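You operate a simulated robot arm through the tools that you are given. There is no shell and no other tool. Be economical: measure what you need, move in short steps, check, and stop when the job is done.

Carry out the task below with a simulated two-armed robot. There is one attempt and no reset: what you move stays moved.

## Task
Pick up the white cup with one hand, pass it to the other hand and put it on the packing table before the feeder. Take the red usb stick and leave it on the gold metal block. Put the green usb stick on the blue card. Fetch the white card case that says "CARDS 20" from the top of the small goods bench and set it on the low shelf under the small marker. Fetch the small carton from the top of the small goods bench and set it on top of the wide cup there. Take the blue lens cap from the top of the small goods bench and put it on the top of the side desk. Open the middle grey drawer, put the white pot in the inside of the middle grey drawer, then shut the drawer. Open the top grey drawer, put the green pen from the inside of the top grey drawer on the clear end of the small goods bench, then shut the drawer. The order is free. Set down upright: white cup, white pot.

The check looks at the end state, three seconds after you hand in, the way a careful person would. Anything else that was tipped, shoved, dropped, spilled or broken makes it a failure. A push-on lid holds only when it is set on centred and level and pressed home; a screw cap is set on level and turned clockwise until tight.

## Robot
Two 7-joint arms with two-finger parallel grippers on one trunk, on a base that drives. Base frame: it is fixed to the floor where the robot stands at the start and does not move with it; the origin is under the middle of the robot, x ahead of it, y to its left, z up; the surface under the hand at the start is at about z = 740. Units: mm, degrees, N and s.
The left shoulder is at the start at [50, 158, 983], the right one opposite. With the tool pointing down near the work surface each hand reaches from about 240 to 660 mm from the robot's upright axis, wherever it stands, measured 20 degrees to its own side. Places, roughly: blue card [0, -5500, 750]; clear end of the small goods bench [-2300, -5800, 900]; gold metal block (5x5x2 cm) [-300, -3500, 900]; green pen (2x12x3 cm) [-2300, -5900, 700]; green usb stick [1500, -4000, 750]; inside of the middle grey drawer [-2300, -5800, 400]; lens cap [-1750, -6000, 750]; low shelf under the small marker [-2000, -5000, 300]; middle grey drawer [-2300, -5900, 500]; packing table before the feeder (38x22 cm) [-2060, 1940, 860]; red usb stick [1500, -4000, 750]; small carton [-500, -5750, 1000]; top grey drawer [-2300, -5900, 700]; top of the side desk [1700, -4500, 700]; white card case [-500, -5750, 750]; white cup (7x7x11 cm) [700, -100, 800]; white pot (6x6x9 cm) [-2100, -5800, 900]; wide cup [-250, -6000, 1000]. Payload 3.91 kg a hand.
The tool frame of a hand sits at the grasp point between the pads (the TCP): z along the fingers, y along the line on which they close. The tips reach 30 mm beyond it. The gripper opens to 110 mm. The fingers are 20 mm wide and 10 mm thick; the gripper's body (48 by 112 mm) begins 55 mm behind the TCP.
Orientation is that of the tool frame in the base frame, as [roll, pitch, yaw] about the fixed x, y, z axes, in that order (R = Rz(yaw) Ry(pitch) Rx(roll)). With the fingers straight down and closing along the base's y, the tool's x points along the base's -x, its y along +y and its z along -z.

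## Interface
- The arms move only by the tool servo_tool. It takes "left_series", "right_series" or both (then of equal length, played together; a hand with none holds still); each is a list of rows, each a list of 7 numbers: the shift along the tool's x, y, z in mm, then the turn, a rotation vector about the tool's x, y, z in degrees, then the closure, from 0 (fully open) to 1 (shut). In form: [[x, y, z, wx, wy, wz, claw], ...]. A call has 1 to 8 rows; each row is the pose to reach, as a shift and turn from the pose commanded when the call began, along the tool's axes at that moment. A row lasts 0.2 s, in which the tool goes at most 50 mm and 8.6 degrees; a call with a longer step from one row to the next is refused whole, and so is a gripper value outside its range. A pose out of reach is approached as far as the arm can. The call stops where the force on the tool passes 40 N (or 10 N more than at its start, if that is more) or the arm is blocked; 0.2 s more then pass. Each finger travels about 153 mm/s and halts on what it meets, pressing with about 37 N; the grip force reading is that of the motor and also rises with nothing between the fingers. The clock runs only during rows and for 0.2 s after the last one: add rows that repeat a pose to give the fingers time. It gives the time, the measured TCP pose, the force on the tool (base axes), the opening and the grip force at its end, in the units of the frame above (readings bear some noise), with the torque about the TCP (base axes, N m) and any sound that the robot's microphone picked up.
- Cameras (640 x 400 px; columns grow to the right, rows downward): "scene" is now at [131.2, -23.7, 1150.1]; the picture's right is [-0.24, -0.97, 0.00], its down [-0.29, 0.07, -0.95] and it looks along [0.92, -0.23, -0.30] (base axes); focal length 261 px, centre (320, 200). "left" rides on the left gripper at [72, -17, -103] in its tool frame; the picture's right is [0.23, 0.97, 0.00], its down [-0.76, 0.18, -0.62] and it looks along [-0.61, 0.14, 0.78] (tool axes); focal length 222 px, centre (320, 200). "right" rides on the right gripper at [72, 17, -103] in its tool frame; the picture's right is [-0.23, 0.97, 0.00], its down [-0.76, -0.18, -0.62] and it looks along [-0.61, -0.14, 0.78] (tool axes); focal length 222 px, centre (320, 200). There is no depth. A picture from a camera that has moved, and an enlarged one, comes with that camera's place and axes in the base frame and with its lens.
- capture(camera): a new picture of that camera. It takes no simulated time.
- move_column(by): slides the trunk up (or, below 0, down) by that many mm; the arms and the scene camera ride with it, the base frame stays. It gives what a move gives, with no picture.
- roll_base(legs): drives the robot by 1 to 6 legs, each [ahead, turn to the left] in mm and degrees, along the robot's own axes; the way and the turn of a leg run together, so that a leg with both is an arc; at most 1500 mm and 180 degrees a leg. The arms and the cameras ride along, it lands a little off, and it stops where it bumps. It gives what a move gives.
- turn_head(pan, tilt): turns the head with the scene camera to pan (to the left, within 80 degrees either way) and tilt (down, from -29 to 69), counted from straight ahead of the robot. It gives what a move gives.
- inspect(camera, box): a new picture of the part [left, top, right, bottom] of that camera's present view, enlarged. It takes no simulated time.
- sign_off(): hands the job in; it is judged then, once.

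Go step by step. Nothing tells you exact positions but the pictures and the camera data: compare them with the known pose of the tool, close in by small moves and look again before you grip or let go. The budget is 535 turns and 320 pictures, counting those below and the enlarged ones. Unless the task says otherwise, let go and move clear before handing in, and close with one line.

The tools are called after "Request:" by a JSON object that holds its "method" and its "body". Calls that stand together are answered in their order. servo_tool: Moves the arms, as the interface text tells. Its arguments: {"type":"object","properties":{"left_series":{"type":"array","items":{"type":"array","items":{"type":"number"}}},"right_series":{"type":"array","items":{"type":"array","items":{"type":"number"}}}},"required":[]} The other tools are called the same way: move_column (by) slides the trunk up or down; roll_base (legs) drives the base; turn_head (pan, tilt) turns the head that bears the scene camera; capture (camera) takes a picture; inspect (camera, box) takes an enlarged picture of a part of a camera's view; sign_off () hands the job in.

At the start:

```text
clock: 0.0
left_tool_pos: [386.3, 121.1, 1037.6]
left_tcp_rot: [180.0, 0.0, 179.9]
left_wrist_force: [0.1, -0.5, 0.1]
left_moment: [0.0, -0.01, 0.0]
left_opening: 109.8
left_gripper_force: 0.1
right_tool_pos: [432.9, -338.6, 986.7]
right_tcp_rot: [-180.0, 0.0, 179.8]
right_wrist_force: [0.2, 0.4, -0.1]
right_moment: [-0.02, -0.01, 0.01]
right_opening: 110.4
right_gripper_force: 0.1
trunk travel left (down, up): [-225.0, 257.0]
robot x, y, heading: [3.5, -3.0, -0.0]
head pan, tilt: [-14.1, 17.6]
```

scene: 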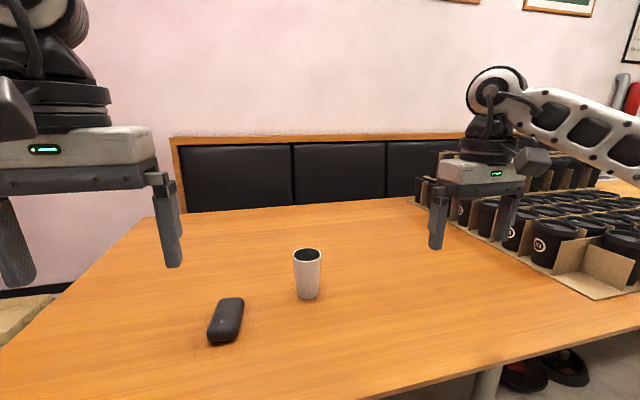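
right: 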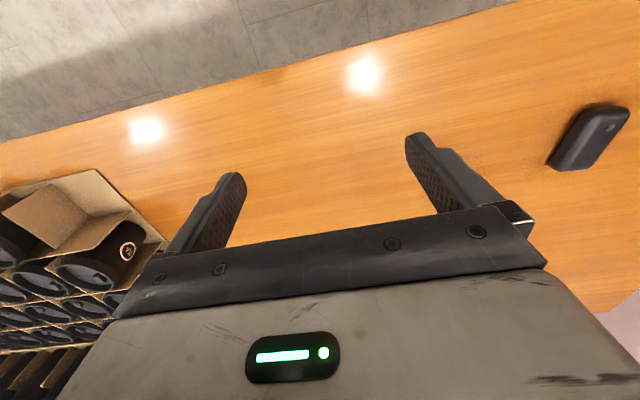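
left: 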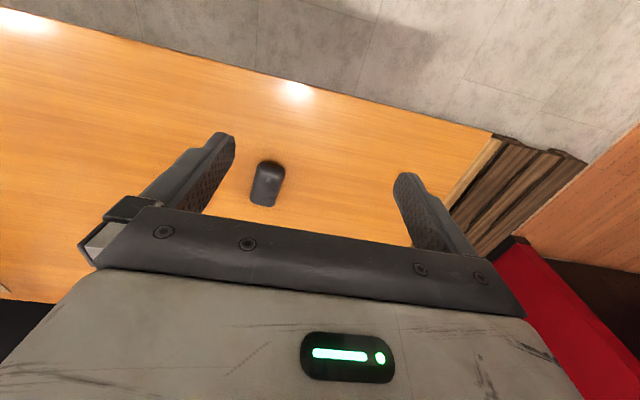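

I see the white cup at about [660, -125] on the table, at the limit of the reach. I'll look down to see where the table's edge is before driving closer.

Request:
{"method": "turn_head", "body": {"pan": 0, "tilt": 60}}

Request:
{"method": "capture", "body": {"camera": "scene"}}

Request:
{"method": "turn_head", "body": {"pan": 75, "tilt": 20}}

Request:
{"method": "capture", "body": {"camera": "scene"}}

Request:
{"method": "turn_head", "body": {"pan": -75, "tilt": 20}}

Request:
{"method": "capture", "body": {"camera": "scene"}}

```text
clock: 1.1
left_tool_pos: [385.1, 122.1, 1037.3]
left_tcp_rot: [-180.0, 0.0, 179.9]
left_wrist_force: [0.1, -0.5, -0.7]
left_moment: [-0.05, 0.0, 0.01]
left_opening: 109.8
left_gripper_force: 0.0
right_tool_pos: [432.9, -339.2, 987.5]
right_tcp_rot: [-180.0, 0.0, 179.9]
right_wrist_force: [0.5, 0.0, 0.0]
right_moment: [0.0, 0.01, 0.01]
right_opening: 109.9
right_gripper_force: 0.0
trunk travel left (down, up): [-225.0, 257.0]
robot x, y, heading: [2.9, 1.5, 0.0]
head pan, tilt: [0.0, 60.0]
```

```text
316 pictures are left
camera scene: at [107.4, -0.9, 1088.1], right [0.0, -1.0, 0.0], down [-0.87, 0.0, -0.5], along [0.5, 0.0, -0.87], focal length 261 px, centre (320, 200)
```

scene: 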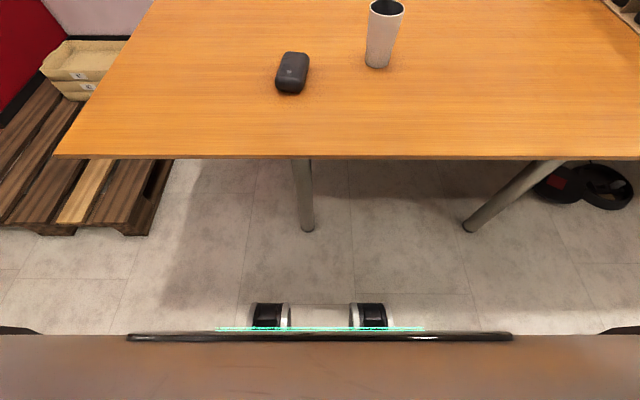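

```text
clock: 2.6
left_tool_pos: [385.6, 122.1, 1038.2]
left_tcp_rot: [180.0, 0.0, 180.0]
left_wrist_force: [0.0, 0.6, -0.7]
left_moment: [-0.01, 0.0, 0.01]
left_opening: 110.0
left_gripper_force: 0.0
right_tool_pos: [431.6, -338.5, 986.3]
right_tcp_rot: [179.9, 0.1, 179.7]
right_wrist_force: [-0.4, 0.1, -0.7]
right_moment: [0.02, -0.01, -0.05]
right_opening: 110.1
right_gripper_force: 0.0
trunk travel left (down, up): [-225.0, 257.0]
robot x, y, heading: [0.9, 0.2, -0.3]
head pan, tilt: [75.0, 20.0]
```

```text
315 pictures are left
camera scene: at [64.9, 89.0, 1146.2], right [0.97, -0.26, 0.0], down [-0.09, -0.33, -0.94], along [0.24, 0.91, -0.34], focal length 261 px, centre (320, 200)
```

scene: 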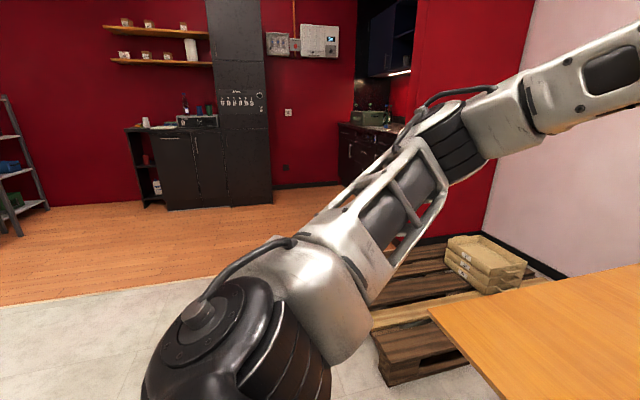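

```text
clock: 4.9
left_tool_pos: [385.4, 121.0, 1038.0]
left_tcp_rot: [180.0, 0.0, 179.9]
left_wrist_force: [-0.8, 0.0, 1.2]
left_moment: [0.03, 0.01, -0.03]
left_opening: 109.7
left_gripper_force: 0.0
right_tool_pos: [433.2, -339.0, 987.8]
right_tcp_rot: [-180.0, 0.1, 179.9]
right_wrist_force: [0.5, 0.5, 0.7]
right_moment: [-0.04, 0.0, -0.02]
right_opening: 110.0
right_gripper_force: 0.1
trunk travel left (down, up): [-225.0, 257.0]
robot x, y, heading: [1.5, 0.3, -0.1]
head pan, tilt: [-75.0, 20.0]
```

```text
314 pictures are left
camera scene: at [64.8, -90.8, 1146.2], right [-0.97, -0.26, 0.0], down [-0.09, 0.33, -0.94], along [0.24, -0.91, -0.34], focal length 261 px, centre (320, 200)
```

scene: 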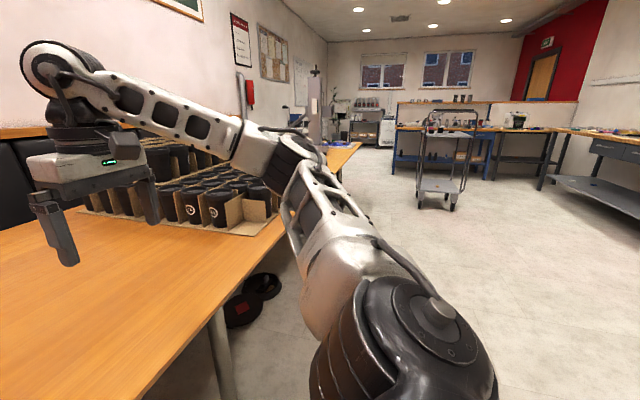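

The table edge is at x≈390 and the cup at about [660, -125]. I'll drive in a bit and look again.

Request:
{"method": "roll_base", "body": {"legs": [[160, 0]]}}

Request:
{"method": "turn_head", "body": {"pan": -10, "tilt": 45}}

Request:
{"method": "capture", "body": {"camera": "scene"}}

```text
clock: 6.3
left_tool_pos: [546.0, 122.0, 1037.2]
left_tcp_rot: [-180.0, 0.0, 179.8]
left_wrist_force: [-0.3, 1.0, 0.3]
left_moment: [-0.05, -0.01, 0.03]
left_opening: 109.7
left_gripper_force: 0.0
right_tool_pos: [594.4, -339.3, 987.2]
right_tcp_rot: [-180.0, 0.0, 179.8]
right_wrist_force: [-0.6, 0.5, 0.3]
right_moment: [0.02, 0.02, 0.01]
right_opening: 109.8
right_gripper_force: 0.1
trunk travel left (down, up): [-225.0, 257.0]
robot x, y, heading: [161.1, 5.4, -0.0]
head pan, tilt: [-75.0, 20.0]
```

```text
clock: 7.7
left_tool_pos: [546.0, 120.1, 1037.7]
left_tcp_rot: [180.0, 0.1, 179.9]
left_wrist_force: [-0.3, -0.3, 1.0]
left_moment: [-0.01, 0.04, 0.02]
left_opening: 109.9
left_gripper_force: 0.0
right_tool_pos: [593.4, -337.7, 987.5]
right_tcp_rot: [-179.9, 0.0, 179.8]
right_wrist_force: [0.3, -0.3, -0.3]
right_moment: [0.02, 0.01, 0.0]
right_opening: 110.0
right_gripper_force: 0.2
trunk travel left (down, up): [-225.0, 257.0]
robot x, y, heading: [165.1, 0.7, -0.0]
head pan, tilt: [-10.0, 45.0]
```

```text
313 pictures are left
camera scene: at [281.4, -15.1, 1107.6], right [-0.17, -0.98, 0.0], down [-0.7, 0.12, -0.71], along [0.7, -0.12, -0.71], focal length 261 px, centre (320, 200)
```

scene: 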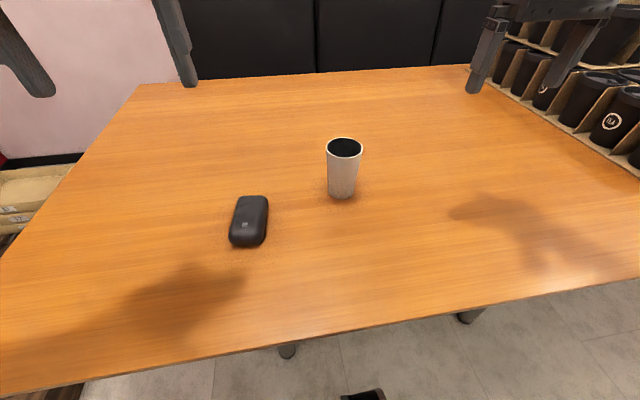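

Cup axis is at about [658, -121], standing 110 mm high. I'll turn both hands by 90° about the vertical, so that the right one can come in low from the right and the left one can later take the cup from the top.

Request:
{"method": "servo_tool", "body": {"right_series": [[-8, 5, 0, 0, 0, 8.5, 0], [-16, 10, 0, 0, 0, 17, 0], [-24, 15, 0, 0, 0, 25.5, 0], [-32, 20, 0, 0, 0, 34, 0], [-40, 25, 0, 0, 0, 42.5, 0], [-48, 30, 0, 0, 0, 51, 0], [-56, 35, 0, 0, 0, 59.5, 0], [-64, 39, 0, 0, 0, 68, 0]], "left_series": [[0, 0, 0, 0, 0, 8.5, 0], [0, 0, 0, 0, 0, 17, 0], [0, 0, 0, 0, 0, 25.5, 0], [0, 0, 0, 0, 0, 34, 0], [0, 0, 0, 0, 0, 42.5, 0], [0, 0, 0, 0, 0, 51, 0], [0, 0, 0, 0, 0, 59.5, 0], [0, 0, 0, 0, 0, 68, 0]]}}

Request:
{"method": "servo_tool", "body": {"right_series": [[0, 0, 0, 0, 0, 7.4, 0], [0, 0, 0, 0, 0, 14.8, 0], [0, 0, 0, 0, 0, 22, 0]], "left_series": [[0, 0, 0, 0, 0, 7.4, 0], [0, 0, 0, 0, 0, 14.8, 0], [0, 0, 0, 0, 0, 22, 0]]}}

Request:
{"method": "servo_tool", "body": {"right_series": [[0, 0, 0, 0, 8.5, 0, 0], [0, 0, 0, 0, 17, 0, 0], [0, 0, 0, 0, 25.5, 0, 0], [0, 0, 0, 0, 34, 0, 0], [0, 0, 0, 0, 42.5, 0, 0], [0, 0, 0, 0, 51, 0, 0], [0, 0, 0, 0, 59.5, 0, 0]]}}

Request:
{"method": "capture", "body": {"camera": "right"}}

Request:
{"method": "capture", "body": {"camera": "scene"}}

```text
clock: 9.5
left_tool_pos: [535.2, 113.9, 1031.4]
left_tcp_rot: [179.9, 0.1, 111.8]
left_wrist_force: [-1.2, 0.6, 0.0]
left_moment: [0.0, 0.0, 0.03]
left_opening: 109.8
left_gripper_force: 0.0
left hand out of reach, approached as far as the arm can: row 8
right_tool_pos: [658.4, -299.4, 987.4]
right_tcp_rot: [180.0, 0.0, 111.5]
right_wrist_force: [0.3, -0.5, -0.8]
right_moment: [0.0, -0.02, -0.01]
right_opening: 109.8
right_gripper_force: 0.0
trunk travel left (down, up): [-225.0, 257.0]
robot x, y, heading: [159.6, -1.0, 0.3]
head pan, tilt: [-10.0, 45.0]
```

```text
clock: 10.3
left_tool_pos: [457.8, 76.4, 1006.9]
left_tcp_rot: [-180.0, 0.1, 90.0]
left_wrist_force: [-0.5, 0.1, -0.2]
left_moment: [0.02, 0.02, 0.0]
left_opening: 110.0
left_gripper_force: 0.1
left hand out of reach, approached as far as the arm can: row 1, 2, 3
right_tool_pos: [657.4, -299.8, 987.1]
right_tcp_rot: [180.0, 0.0, 89.7]
right_wrist_force: [1.3, 0.2, 0.4]
right_moment: [-0.01, -0.02, 0.02]
right_opening: 109.9
right_gripper_force: 0.1
trunk travel left (down, up): [-225.0, 257.0]
robot x, y, heading: [156.2, 0.7, 0.1]
head pan, tilt: [-10.0, 45.0]
```

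```text
clock: 11.9
left_tool_pos: [458.1, 76.9, 1006.7]
left_tcp_rot: [179.8, 0.1, 90.0]
left_wrist_force: [0.5, 0.1, 0.4]
left_moment: [0.02, -0.01, -0.03]
left_opening: 110.0
left_gripper_force: 0.0
right_tool_pos: [657.1, -298.4, 987.9]
right_tcp_rot: [179.8, -59.6, 89.8]
right_wrist_force: [0.3, -0.4, -0.7]
right_moment: [0.01, -0.01, 0.03]
right_opening: 110.1
right_gripper_force: 0.1
trunk travel left (down, up): [-225.0, 257.0]
robot x, y, heading: [159.3, 0.2, -0.5]
head pan, tilt: [-10.0, 45.0]
```

```text
312 pictures are left
camera right: at [674.2, -352.5, 1101.6], right [0.97, -0.12, -0.2], down [-0.18, -0.92, -0.34], along [-0.14, 0.37, -0.92], focal length 222 px, centre (320, 200)
```

right: 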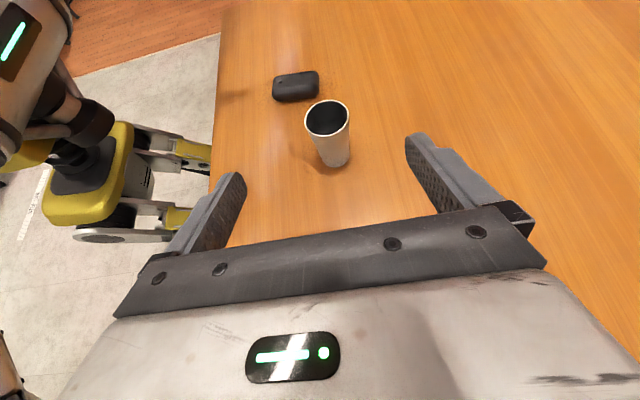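

```text
311 pictures are left
camera scene: at [281.5, -15.1, 1107.6], right [-0.17, -0.98, 0.0], down [-0.7, 0.12, -0.71], along [0.7, -0.12, -0.71], focal length 261 px, centre (320, 200)
```

scene: 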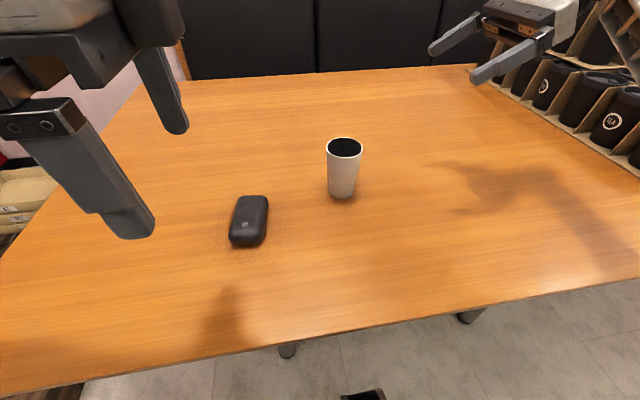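

Both views agree on the cup at about [656, -122]. I bring the right hand to a pre-grasp pose 120 mm short of it and check.

Request:
{"method": "servo_tool", "body": {"right_series": [[-22, 0, 33, 0, 0, 0, 0], [-45, 0, 67, 0, 0, 0, 0], [-67, 0, 100, 0, 0, 0, 0], [-90, 0, 134, 0, 0, 0, 0]], "left_series": [[0, 0, 0, 0, 0, -8.5, 0], [0, 0, 0, 0, 0, -17, 0], [0, 0, 0, 0, 0, -25.5, 0], [0, 0, 0, 0, 0, -34, 0]]}}

Request:
{"method": "capture", "body": {"camera": "right"}}

Request:
{"method": "capture", "body": {"camera": "scene"}}

```text
clock: 12.9
left_tool_pos: [457.7, 76.9, 1007.6]
left_tcp_rot: [-180.0, 0.0, 124.1]
left_wrist_force: [0.3, -0.8, 0.3]
left_moment: [-0.04, 0.0, 0.01]
left_opening: 110.1
left_gripper_force: 0.1
right_tool_pos: [656.3, -229.0, 840.9]
right_tcp_rot: [179.8, -59.5, 89.8]
right_wrist_force: [0.2, -0.3, -0.9]
right_moment: [0.02, 0.01, -0.03]
right_opening: 110.0
right_gripper_force: 0.0
trunk travel left (down, up): [-225.0, 257.0]
robot x, y, heading: [161.9, -0.0, -0.0]
head pan, tilt: [-10.0, 45.0]
```

```text
310 pictures are left
camera right: at [672.9, -282.5, 954.5], right [0.97, -0.12, -0.19], down [-0.18, -0.92, -0.34], along [-0.14, 0.37, -0.92], focal length 222 px, centre (320, 200)
```

right: 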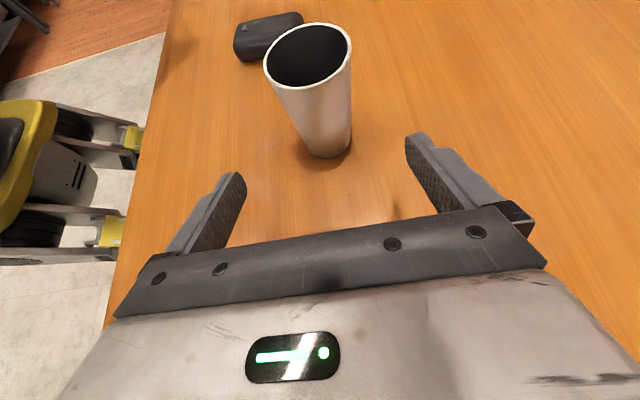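

```text
309 pictures are left
camera scene: at [281.5, -15.0, 1107.6], right [-0.17, -0.98, 0.0], down [-0.7, 0.12, -0.71], along [0.7, -0.12, -0.71], focal length 261 px, centre (320, 200)
```

scene: 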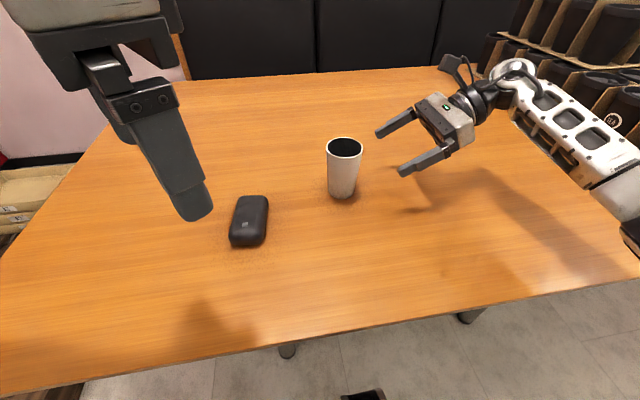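

Cup sits at about [659, -125]. I advance along the fingers until the pads straddle its lower part, then check.

Request:
{"method": "servo_tool", "body": {"right_series": [[1, 1, 40, 0, 0, 0, 0], [2, 2, 80, 0, 0, 0, 0], [3.6, 2.7, 118.5, 0, 0, 0, 0]]}}

Request:
{"method": "capture", "body": {"camera": "right"}}

Request:
{"method": "inspect", "body": {"camera": "scene", "box": [260, 90, 460, 230]}}

```text
clock: 13.7
left_tool_pos: [457.1, 78.0, 1007.8]
left_tcp_rot: [180.0, 0.0, 124.0]
left_wrist_force: [0.4, 0.2, 0.4]
left_moment: [-0.01, -0.03, 0.02]
left_opening: 110.0
left_gripper_force: 0.1
right_tool_pos: [659.0, -124.3, 783.2]
right_tcp_rot: [-180.0, -59.5, 89.8]
right_wrist_force: [0.1, 0.2, 0.0]
right_moment: [0.03, 0.0, -0.04]
right_opening: 109.9
right_gripper_force: 0.1
trunk travel left (down, up): [-225.0, 257.0]
robot x, y, heading: [157.6, -1.4, 0.2]
head pan, tilt: [-10.0, 45.0]
```

```text
308 pictures are left
camera right: at [675.6, -176.7, 897.5], right [0.97, -0.12, -0.2], down [-0.18, -0.92, -0.34], along [-0.14, 0.37, -0.92], focal length 222 px, centre (320, 200)
```

right: 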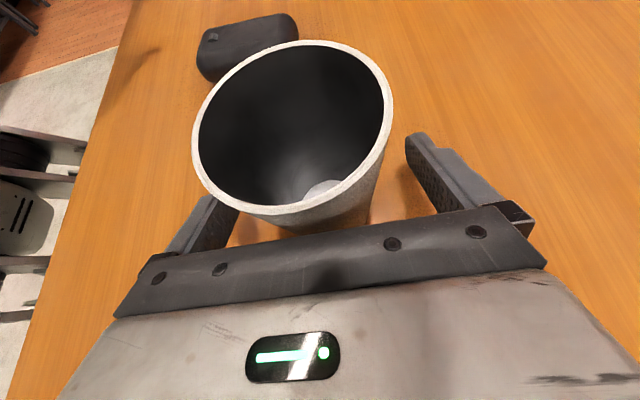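

```text
2.86 times, centred on (360, 160) of scene
camera zoom: at [281.5, -15.0, 1107.6], right [-0.17, -0.98, 0.0], down [-0.7, 0.12, -0.71], along [0.7, -0.12, -0.71], focal length 747 px, centre (206, 314)
```

zoom: 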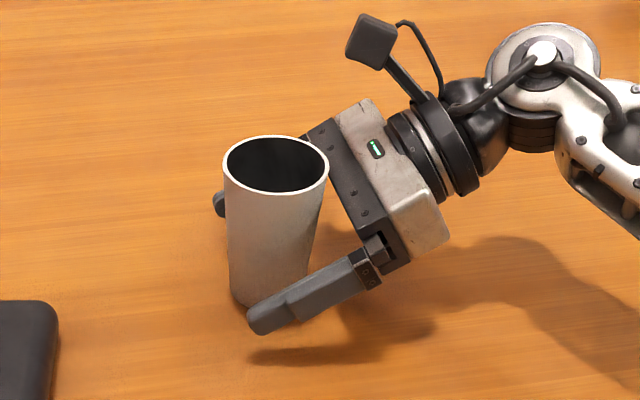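

The pads straddle the cup but the palm is near its rim, so I back off 8 mm and close.

Request:
{"method": "servo_tool", "body": {"right_series": [[-3, 0, -8, 0, 0, 0, 0], [-3, 0, -8, 0, 0, 0, 0.5], [-3, 0, -8, 0, 0, 0, 1], [-3, 0, -8, 0, 0, 0, 1], [-3, 0, -8, 0, 0, 0, 1]]}}

Request:
{"method": "inspect", "body": {"camera": "scene", "box": [260, 90, 460, 230]}}

```text
clock: 14.9
left_tool_pos: [457.9, 77.6, 1007.7]
left_tcp_rot: [180.0, 0.0, 123.9]
left_wrist_force: [-0.2, -0.2, -0.4]
left_moment: [0.03, 0.0, 0.04]
left_opening: 110.2
left_gripper_force: 0.0
right_tool_pos: [658.8, -133.4, 783.6]
right_tcp_rot: [-180.0, -59.5, 89.8]
right_wrist_force: [0.0, 0.0, 0.6]
right_moment: [-0.01, 0.03, -0.03]
right_opening: 57.9
right_gripper_force: 10.1
trunk travel left (down, up): [-225.0, 257.0]
robot x, y, heading: [160.2, 2.7, -0.1]
head pan, tilt: [-10.0, 45.0]
```

```text
2.86 times, centred on (360, 160) of scene
camera zoom: at [281.5, -15.0, 1107.5], right [-0.17, -0.98, 0.0], down [-0.7, 0.12, -0.71], along [0.7, -0.12, -0.71], focal length 747 px, centre (206, 314)
```

zoom: 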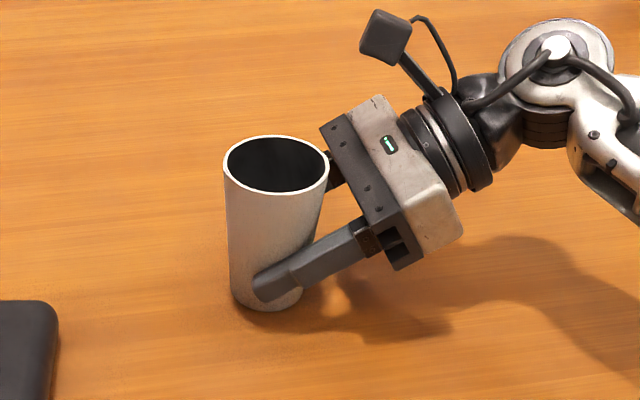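

The fingers hold the cup at 58 mm. I squeeze a moment longer and lift, while turning the left hand on toward yaw −90.

Request:
{"method": "servo_tool", "body": {"right_series": [[0, 0, 0, 0, 0, 0, 1], [0, 0, 0, 0, 0, 0, 1], [17, 0, -10, 0, 0, 0, 1], [43, 0, -25, 0, 0, 0, 1], [80, 0, -47, 0, 0, 0, 1], [115, 0, -68, 0, 0, 0, 1], [150, 0, -88, 0, 0, 0, 1], [150, 0, -88, 0, 0, 0, 1]], "left_series": [[0, 0, 0, 0, 0, -8.5, 0], [0, 0, 0, 0, 0, -17, 0], [0, 0, 0, 0, 0, -25.5, 0], [0, 0, 0, 0, 0, -34, 0], [0, 0, 0, 0, 0, -42.5, 0], [0, 0, 0, 0, 0, -51, 0], [0, 0, 0, 0, 0, -59.5, 0], [0, 0, 0, 0, 0, -68, 0]]}}

Request:
{"method": "servo_tool", "body": {"left_series": [[0, 0, 0, 0, 0, -8.5, 0], [0, 0, 0, 0, 0, -17, 0], [0, 0, 0, 0, 0, -25.5, 0], [0, 0, 0, 0, 0, -34, 0], [0, 0, 0, 0, 0, -42.5, 0], [0, 0, 0, 0, 0, -51, 0], [0, 0, 0, 0, 0, -59.5, 0], [0, 0, 0, 0, 0, -68, 0]]}}

Request:
{"method": "capture", "body": {"camera": "scene"}}

```text
clock: 16.7
left_tool_pos: [457.7, 78.0, 1007.9]
left_tcp_rot: [179.9, 0.0, -168.0]
left_wrist_force: [0.0, 0.1, 0.0]
left_moment: [-0.01, 0.0, 0.01]
left_opening: 110.0
left_gripper_force: 0.1
right_tool_pos: [660.5, -134.4, 959.7]
right_tcp_rot: [-179.9, -59.6, 89.9]
right_wrist_force: [0.1, 0.4, -1.5]
right_moment: [-0.02, -0.02, -0.03]
right_opening: 63.6
right_gripper_force: 9.9
trunk travel left (down, up): [-225.0, 257.0]
robot x, y, heading: [161.6, -0.7, -0.2]
head pan, tilt: [-10.0, 45.0]
```

```text
clock: 18.5
left_tool_pos: [456.3, 77.4, 1007.9]
left_tcp_rot: [179.9, 0.1, -100.0]
left_wrist_force: [-0.7, 0.2, -0.1]
left_moment: [-0.01, -0.01, -0.02]
left_opening: 109.7
left_gripper_force: 0.0
right_tool_pos: [660.6, -134.3, 959.7]
right_tcp_rot: [-180.0, -59.5, 89.9]
right_wrist_force: [0.7, -0.3, -0.8]
right_moment: [0.01, 0.02, -0.01]
right_opening: 63.7
right_gripper_force: 10.7
trunk travel left (down, up): [-225.0, 257.0]
robot x, y, heading: [158.2, 0.6, 0.1]
head pan, tilt: [-10.0, 45.0]
```

```text
305 pictures are left
camera scene: at [281.5, -15.1, 1107.5], right [-0.17, -0.98, 0.0], down [-0.7, 0.12, -0.71], along [0.7, -0.12, -0.71], focal length 261 px, centre (320, 200)
```

scene: 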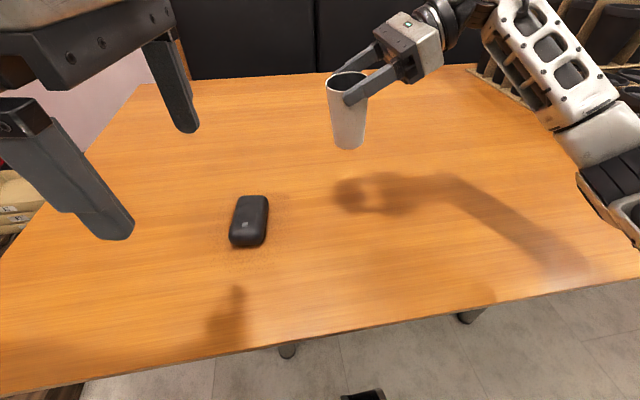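

The cup slid in the taper and now hangs with the fingers near its top. I look closer at how it hangs.

Request:
{"method": "inspect", "body": {"camera": "scene", "box": [280, 20, 480, 160]}}

Request:
{"method": "capture", "body": {"camera": "right"}}

```text
2.86 times, centred on (380, 90) of scene
camera zoom: at [281.5, -15.1, 1107.5], right [-0.17, -0.98, 0.0], down [-0.7, 0.12, -0.71], along [0.7, -0.12, -0.71], focal length 747 px, centre (149, 514)
```

zoom: 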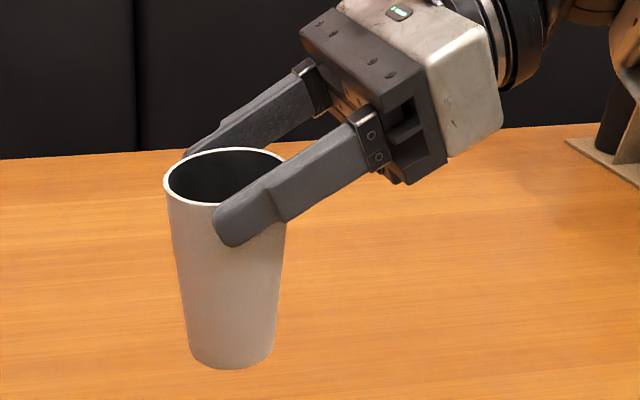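

```text
303 pictures are left
camera right: at [678.0, -186.5, 1074.1], right [0.97, -0.12, -0.2], down [-0.18, -0.92, -0.34], along [-0.14, 0.37, -0.92], focal length 222 px, centre (320, 200)
```

right: 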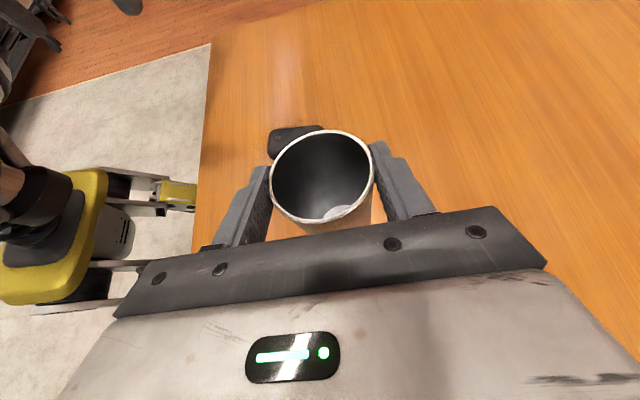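

The cup hangs with its rim at z≈961 and bottom at z≈855, gripped near the top. I'll use that: the left hand takes it lower from the left side. I turn the left hand to yaw −90 and tilt it, and draw the cup in slowly.

Request:
{"method": "servo_tool", "body": {"left_series": [[0, 10, -20, 0, 0, 5, 0], [-10, 20, -40, 0, 0, 10, 0], [-20, 20, -60, 0, 0, 10, 0]], "right_series": [[0, -5, 0, 0, 0, 0, 1], [0, -12, 0, 0, 0, 0, 1], [0, -20, 0, 0, 0, 0, 1]]}}

Request:
{"method": "servo_tool", "body": {"left_series": [[-15, 0, 0, 0, 8.5, 0, 0], [-30, 0, 0, 0, 17, 0, 0], [-45, 0, 0, 0, 25.5, 0, 0], [-60, 0, 0, 0, 34, 0, 0], [-75, 0, 0, 0, 42.5, 0, 0], [-90, 0, 0, 0, 51, 0, 0], [-105, 0, 0, 0, 59.5, 0, 0], [-120, 0, 0, 0, 68, 0, 0]], "right_series": [[0, -5, 0, 0, 0, 0, 1], [0, -10, 0, 0, 0, 0, 1], [0, -15, 0, 0, 0, 0, 1], [0, -20, 0, 0, 0, 0, 1], [0, -25, 0, 0, 0, 0, 1], [0, -30, 0, 0, 0, 0, 1], [0, -35, 0, 0, 0, 0, 1], [0, -40, 0, 0, 0, 0, 1]]}}

Request:
{"method": "capture", "body": {"camera": "scene"}}

Request:
{"method": "capture", "body": {"camera": "left"}}

```text
clock: 19.3
left_tool_pos: [442.3, 102.4, 1068.3]
left_tcp_rot: [179.9, 0.0, -110.1]
left_wrist_force: [-0.2, -0.2, 0.2]
left_moment: [-0.01, -0.01, -0.01]
left_opening: 109.9
left_gripper_force: 0.1
right_tool_pos: [639.6, -133.7, 960.1]
right_tcp_rot: [-179.8, -59.4, 89.6]
right_wrist_force: [0.7, -0.4, -2.1]
right_moment: [0.02, 0.01, 0.01]
right_opening: 63.4
right_gripper_force: 9.5
trunk travel left (down, up): [-225.0, 257.0]
robot x, y, heading: [160.7, 2.1, -0.1]
head pan, tilt: [-10.0, 45.0]
```

```text
clock: 21.1
left_tool_pos: [482.7, 214.3, 1067.5]
left_tcp_rot: [-179.7, -68.0, -110.4]
left_wrist_force: [-1.3, -0.9, 0.4]
left_moment: [-0.01, 0.06, 0.02]
left_opening: 109.9
left_gripper_force: 0.0
right_tool_pos: [600.5, -132.8, 960.4]
right_tcp_rot: [179.9, -59.5, 89.8]
right_wrist_force: [0.4, 0.4, -1.3]
right_moment: [-0.05, 0.02, 0.01]
right_opening: 63.8
right_gripper_force: 10.3
trunk travel left (down, up): [-225.0, 257.0]
robot x, y, heading: [161.0, -2.8, 0.1]
head pan, tilt: [-10.0, 45.0]
```

```text
302 pictures are left
camera scene: at [281.5, -15.0, 1107.6], right [-0.17, -0.98, 0.0], down [-0.7, 0.12, -0.71], along [0.7, -0.12, -0.71], focal length 261 px, centre (320, 200)
```

scene: 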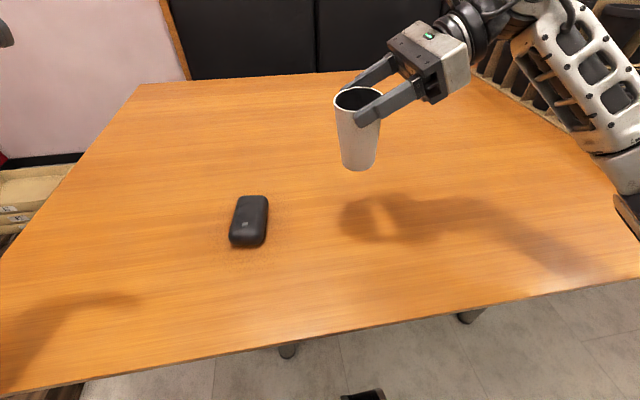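

```text
301 pictures are left
camera left: at [521.7, 273.3, 1172.3], right [-0.94, 0.26, 0.21], down [0.13, 0.87, -0.47], along [-0.3, -0.42, -0.85], focal length 222 px, centre (320, 200)
```

left: 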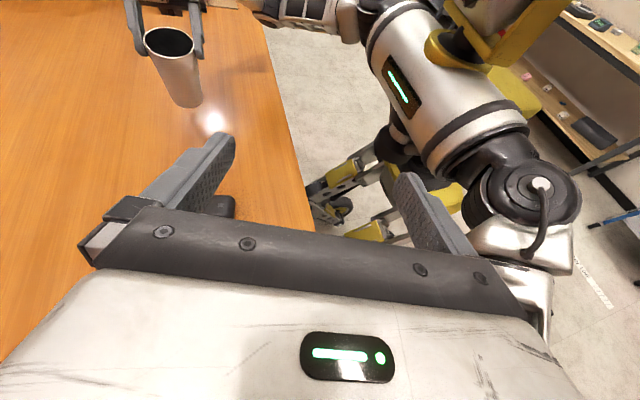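

The hold on the cup stays steady. I now swing the left hand to point slightly forward and bring it to 120 mm from the cup's lower half.

Request:
{"method": "servo_tool", "body": {"left_series": [[-8, -26, 35, 4.6, 0, -1.9, 0], [-16, -53, 71, 9.3, 0, -3.7, 0], [-24, -80, 107, 13.9, 0, -5.6, 0], [-31, -106, 142, 18.5, 0, -7.5, 0], [-39, -132, 178, 23.2, 0, -9.3, 0], [-47, -159, 214, 32.4, 0, -13.1, 0]]}}

Request:
{"method": "capture", "body": {"camera": "left"}}

Request:
{"method": "capture", "body": {"camera": "scene"}}

```text
refused: row 6 steps farther than a row can; nothing moved
```

```text
300 pictures are left
camera left: at [521.7, 273.3, 1172.3], right [-0.94, 0.26, 0.21], down [0.13, 0.87, -0.47], along [-0.3, -0.42, -0.85], focal length 222 px, centre (320, 200)
```

left: 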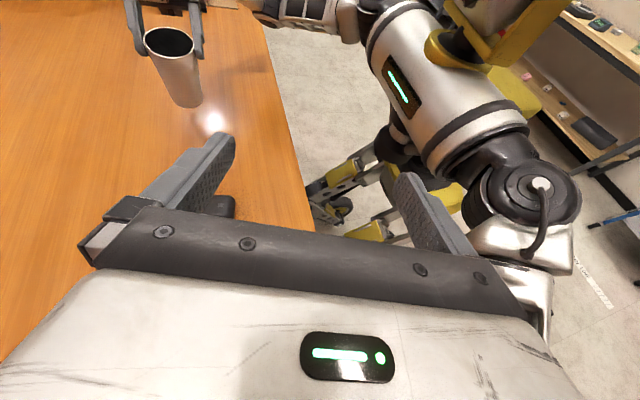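

```text
299 pictures are left
camera scene: at [281.5, -15.0, 1107.6], right [-0.17, -0.98, 0.0], down [-0.7, 0.12, -0.71], along [0.7, -0.12, -0.71], focal length 261 px, centre (320, 200)
```

scene: 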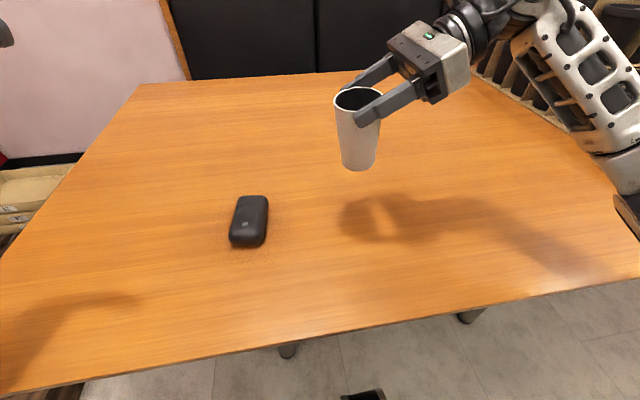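

The last row turned too far in one step; I resend it with an even spread.

Request:
{"method": "servo_tool", "body": {"left_series": [[-8, -26, 35, 5.4, 0, -2.2, 0], [-16, -53, 71, 10.8, 0, -4.4, 0], [-24, -80, 107, 16.2, 0, -6.5, 0], [-31, -106, 142, 21.6, 0, -8.7, 0], [-39, -132, 178, 27, 0, -10.9, 0], [-47, -159, 214, 32.4, 0, -13.1, 0]]}}

Request:
{"method": "capture", "body": {"camera": "left"}}

Request:
{"method": "capture", "body": {"camera": "scene"}}

```text
clock: 22.5
left_tool_pos: [569.3, -10.2, 944.6]
left_tcp_rot: [180.0, -68.1, -75.1]
left_wrist_force: [-0.7, 0.3, -0.7]
left_moment: [0.0, 0.04, 0.0]
left_opening: 110.1
left_gripper_force: 0.1
right_tool_pos: [600.5, -132.7, 958.8]
right_tcp_rot: [-180.0, -59.4, 89.8]
right_wrist_force: [0.1, 0.1, -1.1]
right_moment: [-0.02, 0.01, -0.04]
right_opening: 63.5
right_gripper_force: 10.0
trunk travel left (down, up): [-225.0, 257.0]
robot x, y, heading: [159.1, 1.6, -0.1]
head pan, tilt: [-10.0, 45.0]
```

```text
298 pictures are left
camera left: at [567.5, 60.0, 1049.3], right [-0.92, -0.33, 0.21], down [-0.39, 0.79, -0.47], along [-0.01, -0.52, -0.85], focal length 222 px, centre (320, 200)
```

left: 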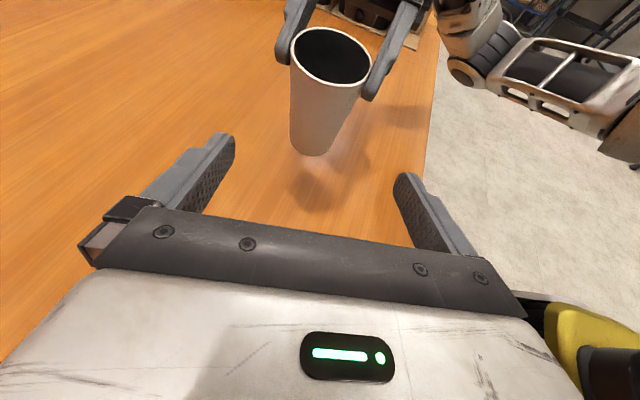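

```text
297 pictures are left
camera scene: at [281.5, -15.1, 1107.5], right [-0.17, -0.98, 0.0], down [-0.7, 0.12, -0.71], along [0.7, -0.12, -0.71], focal length 261 px, centre (320, 200)
```

scene: 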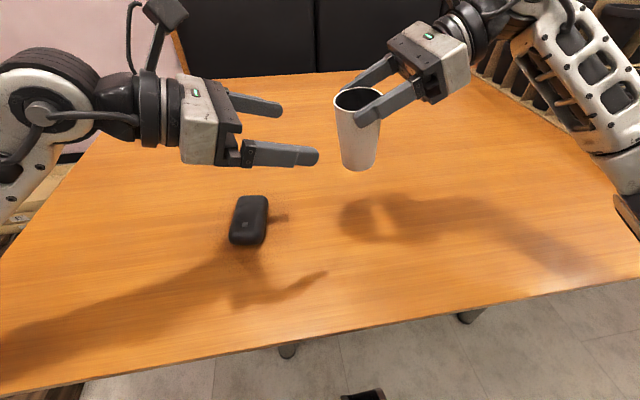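

Cup axis from both cameras agrees: [601, -118], bottom at z≈855. I slide the left fingers over it.

Request:
{"method": "servo_tool", "body": {"left_series": [[0, -1, 30, 0, 0, 0, 0], [0, -1, 60, 0, 0, 0, 0], [-1, -2, 90, 0, 0, 0, 0], [-1, -2, 114, 0, 0, 0, 0]]}}

Request:
{"method": "capture", "body": {"camera": "left"}}

Request:
{"method": "inspect", "body": {"camera": "scene", "box": [240, 40, 440, 180]}}

```text
clock: 23.5
left_tool_pos: [599.2, -111.2, 899.2]
left_tcp_rot: [-179.9, -68.0, -75.2]
left_wrist_force: [-0.4, 0.3, -0.5]
left_moment: [0.02, 0.01, -0.02]
left_opening: 110.2
left_gripper_force: 0.0
right_tool_pos: [601.0, -133.3, 960.1]
right_tcp_rot: [180.0, -59.5, 89.7]
right_wrist_force: [-0.1, -0.2, -1.8]
right_moment: [-0.03, 0.01, 0.02]
right_opening: 63.6
right_gripper_force: 10.1
trunk travel left (down, up): [-225.0, 257.0]
robot x, y, heading: [158.5, 1.7, -0.0]
head pan, tilt: [-10.0, 45.0]
```

```text
296 pictures are left
camera left: at [598.1, -40.5, 1005.7], right [-0.92, -0.33, 0.21], down [-0.39, 0.79, -0.47], along [-0.01, -0.52, -0.86], focal length 222 px, centre (320, 200)
```

left: 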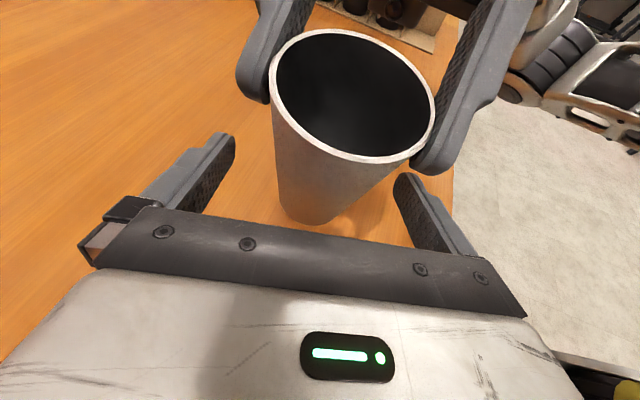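

```text
2.86 times, centred on (340, 110) of scene
camera zoom: at [281.5, -15.1, 1107.5], right [-0.17, -0.98, 0.0], down [-0.7, 0.12, -0.71], along [0.7, -0.12, -0.71], focal length 747 px, centre (263, 457)
```

zoom: 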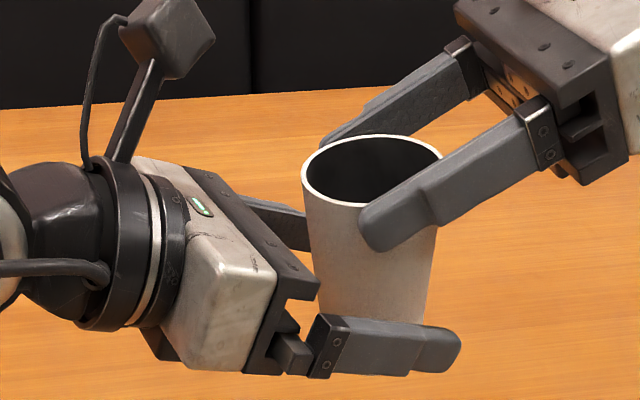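

The left fingers straddle the lower part of the cup. I close the left hand and give it time to press.

Request:
{"method": "servo_tool", "body": {"left_series": [[0, 0, 0, 0, 0, 0, 0.5], [0, 0, 0, 0, 0, 0, 1], [0, 0, 0, 0, 0, 0, 1], [0, 0, 0, 0, 0, 0, 1], [0, 0, 0, 0, 0, 0, 1], [0, 0, 0, 0, 0, 0, 1], [0, 0, 0, 0, 0, 0, 1], [0, 0, 0, 0, 0, 0, 1]]}}

Request:
{"method": "inspect", "body": {"camera": "scene", "box": [240, 40, 440, 180]}}

```text
clock: 25.3
left_tool_pos: [599.6, -111.2, 900.6]
left_tcp_rot: [-179.9, -67.9, -75.4]
left_wrist_force: [-3.2, -4.6, -1.5]
left_moment: [0.16, -0.13, -0.03]
left_opening: 58.3
left_gripper_force: 9.9
right_tool_pos: [601.4, -133.4, 960.8]
right_tcp_rot: [179.8, -59.6, 89.8]
right_wrist_force: [3.2, 6.0, 1.5]
right_moment: [0.18, -0.11, -0.05]
right_opening: 63.6
right_gripper_force: 10.5
trunk travel left (down, up): [-225.0, 257.0]
robot x, y, heading: [161.4, -1.4, 0.1]
head pan, tilt: [-10.0, 45.0]
```

```text
2.86 times, centred on (340, 110) of scene
camera zoom: at [281.5, -15.1, 1107.5], right [-0.17, -0.98, 0.0], down [-0.7, 0.12, -0.71], along [0.7, -0.12, -0.71], focal length 747 px, centre (263, 457)
```

zoom: 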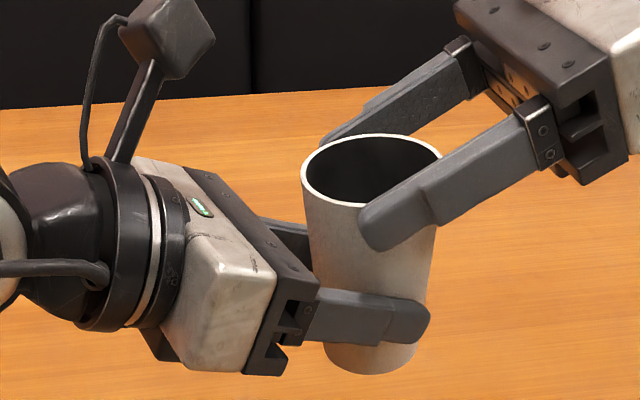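

Both hands hold it. I open the right hand, and watch whether the left one keeps it.

Request:
{"method": "servo_tool", "body": {"right_series": [[0, 0, 0, 0, 0, 0, 0.35], [0, 0, 0, 0, 0, 0, 0.2], [0, 0, 0, 0, 0, 0, 0], [0, 0, 0, 0, 0, 0, 0]]}}

Request:
{"method": "inspect", "body": {"camera": "scene", "box": [240, 40, 440, 180]}}

```text
clock: 26.3
left_tool_pos: [599.0, -110.3, 901.0]
left_tcp_rot: [-180.0, -68.0, -75.3]
left_wrist_force: [0.2, 0.2, -0.1]
left_moment: [0.02, 0.01, -0.02]
left_opening: 58.5
left_gripper_force: 10.3
right_tool_pos: [600.5, -133.7, 960.0]
right_tcp_rot: [179.9, -59.6, 89.8]
right_wrist_force: [0.0, 0.0, 0.5]
right_moment: [0.0, -0.02, -0.02]
right_opening: 109.9
right_gripper_force: 0.1
trunk travel left (down, up): [-225.0, 257.0]
robot x, y, heading: [160.1, -0.6, -0.1]
head pan, tilt: [-10.0, 45.0]
```

```text
2.86 times, centred on (340, 110) of scene
camera zoom: at [281.5, -15.1, 1107.5], right [-0.17, -0.98, 0.0], down [-0.7, 0.12, -0.71], along [0.7, -0.12, -0.71], focal length 747 px, centre (263, 457)
```

zoom: 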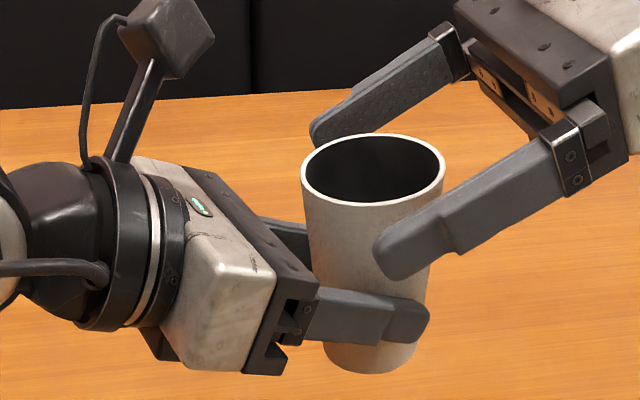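

The left hand holds the cup alone now, without slipping. I withdraw the right hand back and up, then look around for the way to the packing table.

Request:
{"method": "servo_tool", "body": {"right_series": [[0, 0, -40, 0, 0, 0, 0], [0, 0, -80, 0, 0, 0, 0], [0, 0, -120, 0, 0, 0, 0], [0, 0, -160, 0, 0, 0, 0]]}}

Request:
{"method": "roll_base", "body": {"legs": [[-350, 0]]}}

Request:
{"method": "turn_head", "body": {"pan": 78, "tilt": 15}}

Request:
{"method": "capture", "body": {"camera": "scene"}}

```text
clock: 27.3
left_tool_pos: [598.0, -109.5, 901.6]
left_tcp_rot: [-179.9, -68.0, -75.3]
left_wrist_force: [-0.5, 0.3, 0.3]
left_moment: [0.03, 0.02, -0.01]
left_opening: 58.3
left_gripper_force: 9.8
right_tool_pos: [600.4, -271.5, 1038.6]
right_tcp_rot: [-180.0, -59.5, 89.8]
right_wrist_force: [0.1, -0.6, 1.0]
right_moment: [0.02, -0.02, -0.01]
right_opening: 110.1
right_gripper_force: 0.1
trunk travel left (down, up): [-225.0, 257.0]
robot x, y, heading: [162.4, -1.9, 0.0]
head pan, tilt: [-10.0, 45.0]
```

```text
clock: 29.6
left_tool_pos: [250.0, -111.4, 901.0]
left_tcp_rot: [-179.9, -68.0, -75.6]
left_wrist_force: [-0.2, -0.6, -0.4]
left_moment: [0.02, 0.02, 0.0]
left_opening: 58.3
left_gripper_force: 9.2
right_tool_pos: [250.6, -272.3, 1040.1]
right_tcp_rot: [-179.9, -59.5, 89.4]
right_wrist_force: [0.4, 0.0, 0.3]
right_moment: [-0.02, 0.03, -0.03]
right_opening: 110.1
right_gripper_force: 0.0
trunk travel left (down, up): [-225.0, 257.0]
robot x, y, heading: [-189.7, 0.5, -0.5]
head pan, tilt: [-10.0, 45.0]
```

```text
clock: 31.2
left_tool_pos: [250.5, -112.0, 900.5]
left_tcp_rot: [-179.9, -68.0, -75.7]
left_wrist_force: [-0.2, 0.2, -0.3]
left_moment: [0.01, 0.01, 0.03]
left_opening: 58.3
left_gripper_force: 10.4
right_tool_pos: [249.8, -270.7, 1040.3]
right_tcp_rot: [-179.9, -59.4, 89.4]
right_wrist_force: [0.1, 0.3, -1.4]
right_moment: [-0.02, -0.01, -0.02]
right_opening: 110.0
right_gripper_force: 0.1
trunk travel left (down, up): [-225.0, 257.0]
robot x, y, heading: [-184.7, 1.9, -0.5]
head pan, tilt: [78.0, 15.0]
```

```text
292 pictures are left
camera scene: at [-127.0, 91.1, 1154.3], right [0.98, -0.21, 0.0], down [-0.06, -0.25, -0.97], along [0.21, 0.94, -0.26], focal length 261 px, centre (320, 200)
```

scene: 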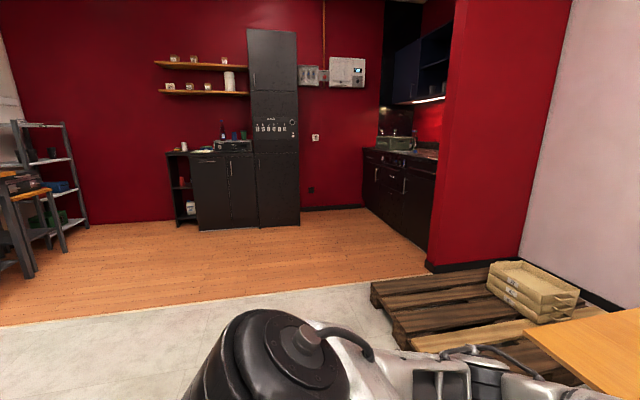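

The way to the back left looks open. I turn left to face toward the packing table and look.

Request:
{"method": "roll_base", "body": {"legs": [[-150, 0], [0, 134]]}}

Request:
{"method": "turn_head", "body": {"pan": 0, "tilt": 15}}

Request:
{"method": "capture", "body": {"camera": "scene"}}

```text
clock: 38.1
left_tool_pos: [-570.6, 389.3, 900.4]
left_tcp_rot: [179.9, -68.0, 59.8]
left_wrist_force: [-1.1, -0.1, 0.5]
left_moment: [-0.01, 0.02, -0.03]
left_opening: 58.4
left_gripper_force: 10.0
right_tool_pos: [-459.4, 503.8, 1039.3]
right_tcp_rot: [180.0, -59.4, -135.2]
right_wrist_force: [0.0, 0.0, -0.5]
right_moment: [0.05, 0.02, 0.02]
right_opening: 110.1
right_gripper_force: 0.1
trunk travel left (down, up): [-225.0, 257.0]
robot x, y, heading: [-338.3, 4.3, 135.0]
head pan, tilt: [78.0, 15.0]
```

```text
clock: 39.7
left_tool_pos: [-569.9, 390.3, 901.0]
left_tcp_rot: [180.0, -68.0, 60.0]
left_wrist_force: [1.1, 0.4, 0.1]
left_moment: [-0.01, 0.01, 0.01]
left_opening: 58.7
left_gripper_force: 9.8
right_tool_pos: [-457.7, 504.7, 1039.9]
right_tcp_rot: [-180.0, -59.5, -135.2]
right_wrist_force: [-0.9, 0.0, 0.7]
right_moment: [0.01, 0.02, -0.04]
right_opening: 110.0
right_gripper_force: 0.2
trunk travel left (down, up): [-225.0, 257.0]
robot x, y, heading: [-337.4, 4.5, 134.8]
head pan, tilt: [0.0, 15.0]
```

```text
291 pictures are left
camera scene: at [-431.1, 95.4, 1154.3], right [0.71, 0.71, 0.0], down [0.18, -0.18, -0.97], along [-0.68, 0.68, -0.26], focal length 261 px, centre (320, 200)
```

scene: 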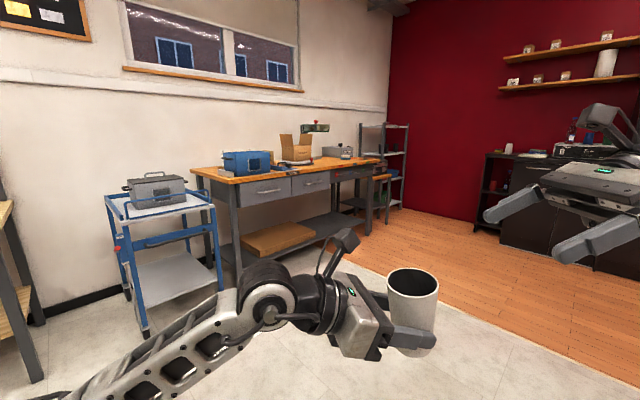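

The bench against the wall with the feeder should be at around column 336. I zoom in there.

Request:
{"method": "inspect", "body": {"camera": "scene", "box": [200, 100, 420, 240]}}

```text
2.86 times, centred on (310, 170) of scene
camera zoom: at [-431.1, 95.4, 1154.3], right [0.71, 0.71, 0.0], down [0.18, -0.18, -0.97], along [-0.68, 0.68, -0.26], focal length 747 px, centre (349, 286)
```

zoom: 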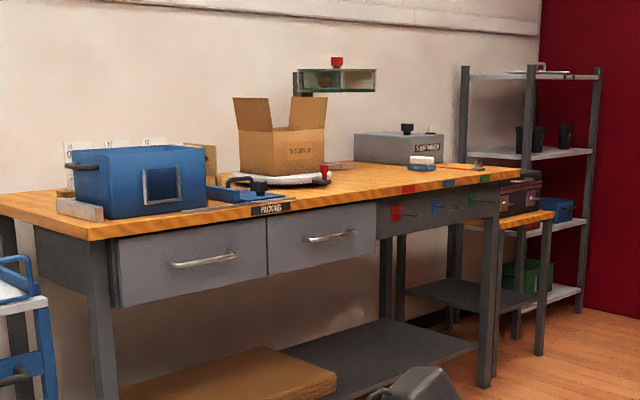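

The bench's front edge runs along x≈-1860 from y 765 to 2380, top z≈860. I drive to about [-1300, 1940] and face it.

Request:
{"method": "roll_base", "body": {"legs": [[0, -18.3], [1080, 0], [1080, 0], [0, 63.5]]}}

Request:
{"method": "turn_head", "body": {"pan": 0, "tilt": 30}}

Request:
{"method": "capture", "body": {"camera": "scene"}}

```text
clock: 54.1
left_tool_pos: [-1758.2, 2027.4, 899.5]
left_tcp_rot: [-179.8, -68.0, 105.1]
left_wrist_force: [-0.6, 0.0, 0.5]
left_moment: [-0.06, -0.04, 0.02]
left_opening: 58.2
left_gripper_force: 10.0
right_tool_pos: [-1760.9, 2189.3, 1039.3]
right_tcp_rot: [179.9, -59.5, -89.9]
right_wrist_force: [0.3, -0.6, -0.1]
right_moment: [0.04, 0.0, 0.02]
right_opening: 110.1
right_gripper_force: 0.1
trunk travel left (down, up): [-225.0, 257.0]
robot x, y, heading: [-1322.2, 1920.4, -179.5]
head pan, tilt: [0.0, 15.0]
```

```text
clock: 54.9
left_tool_pos: [-1758.3, 2028.0, 901.0]
left_tcp_rot: [-180.0, -68.0, 105.2]
left_wrist_force: [-0.4, 0.1, 0.6]
left_moment: [-0.03, 0.01, 0.03]
left_opening: 58.3
left_gripper_force: 10.3
right_tool_pos: [-1761.6, 2187.6, 1039.6]
right_tcp_rot: [180.0, -59.5, -89.9]
right_wrist_force: [0.0, 0.4, 0.4]
right_moment: [0.0, -0.01, 0.03]
right_opening: 109.8
right_gripper_force: 0.0
trunk travel left (down, up): [-225.0, 257.0]
robot x, y, heading: [-1322.5, 1920.7, -179.8]
head pan, tilt: [0.0, 30.0]
```

```text
289 pictures are left
camera scene: at [-1449.7, 1919.3, 1130.2], right [-0.01, 1.0, 0.0], down [0.5, 0.0, -0.87], along [-0.87, -0.01, -0.5], focal length 261 px, centre (320, 200)
```

scene: 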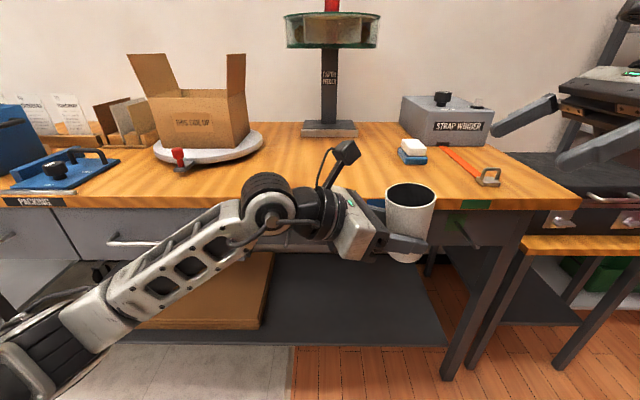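

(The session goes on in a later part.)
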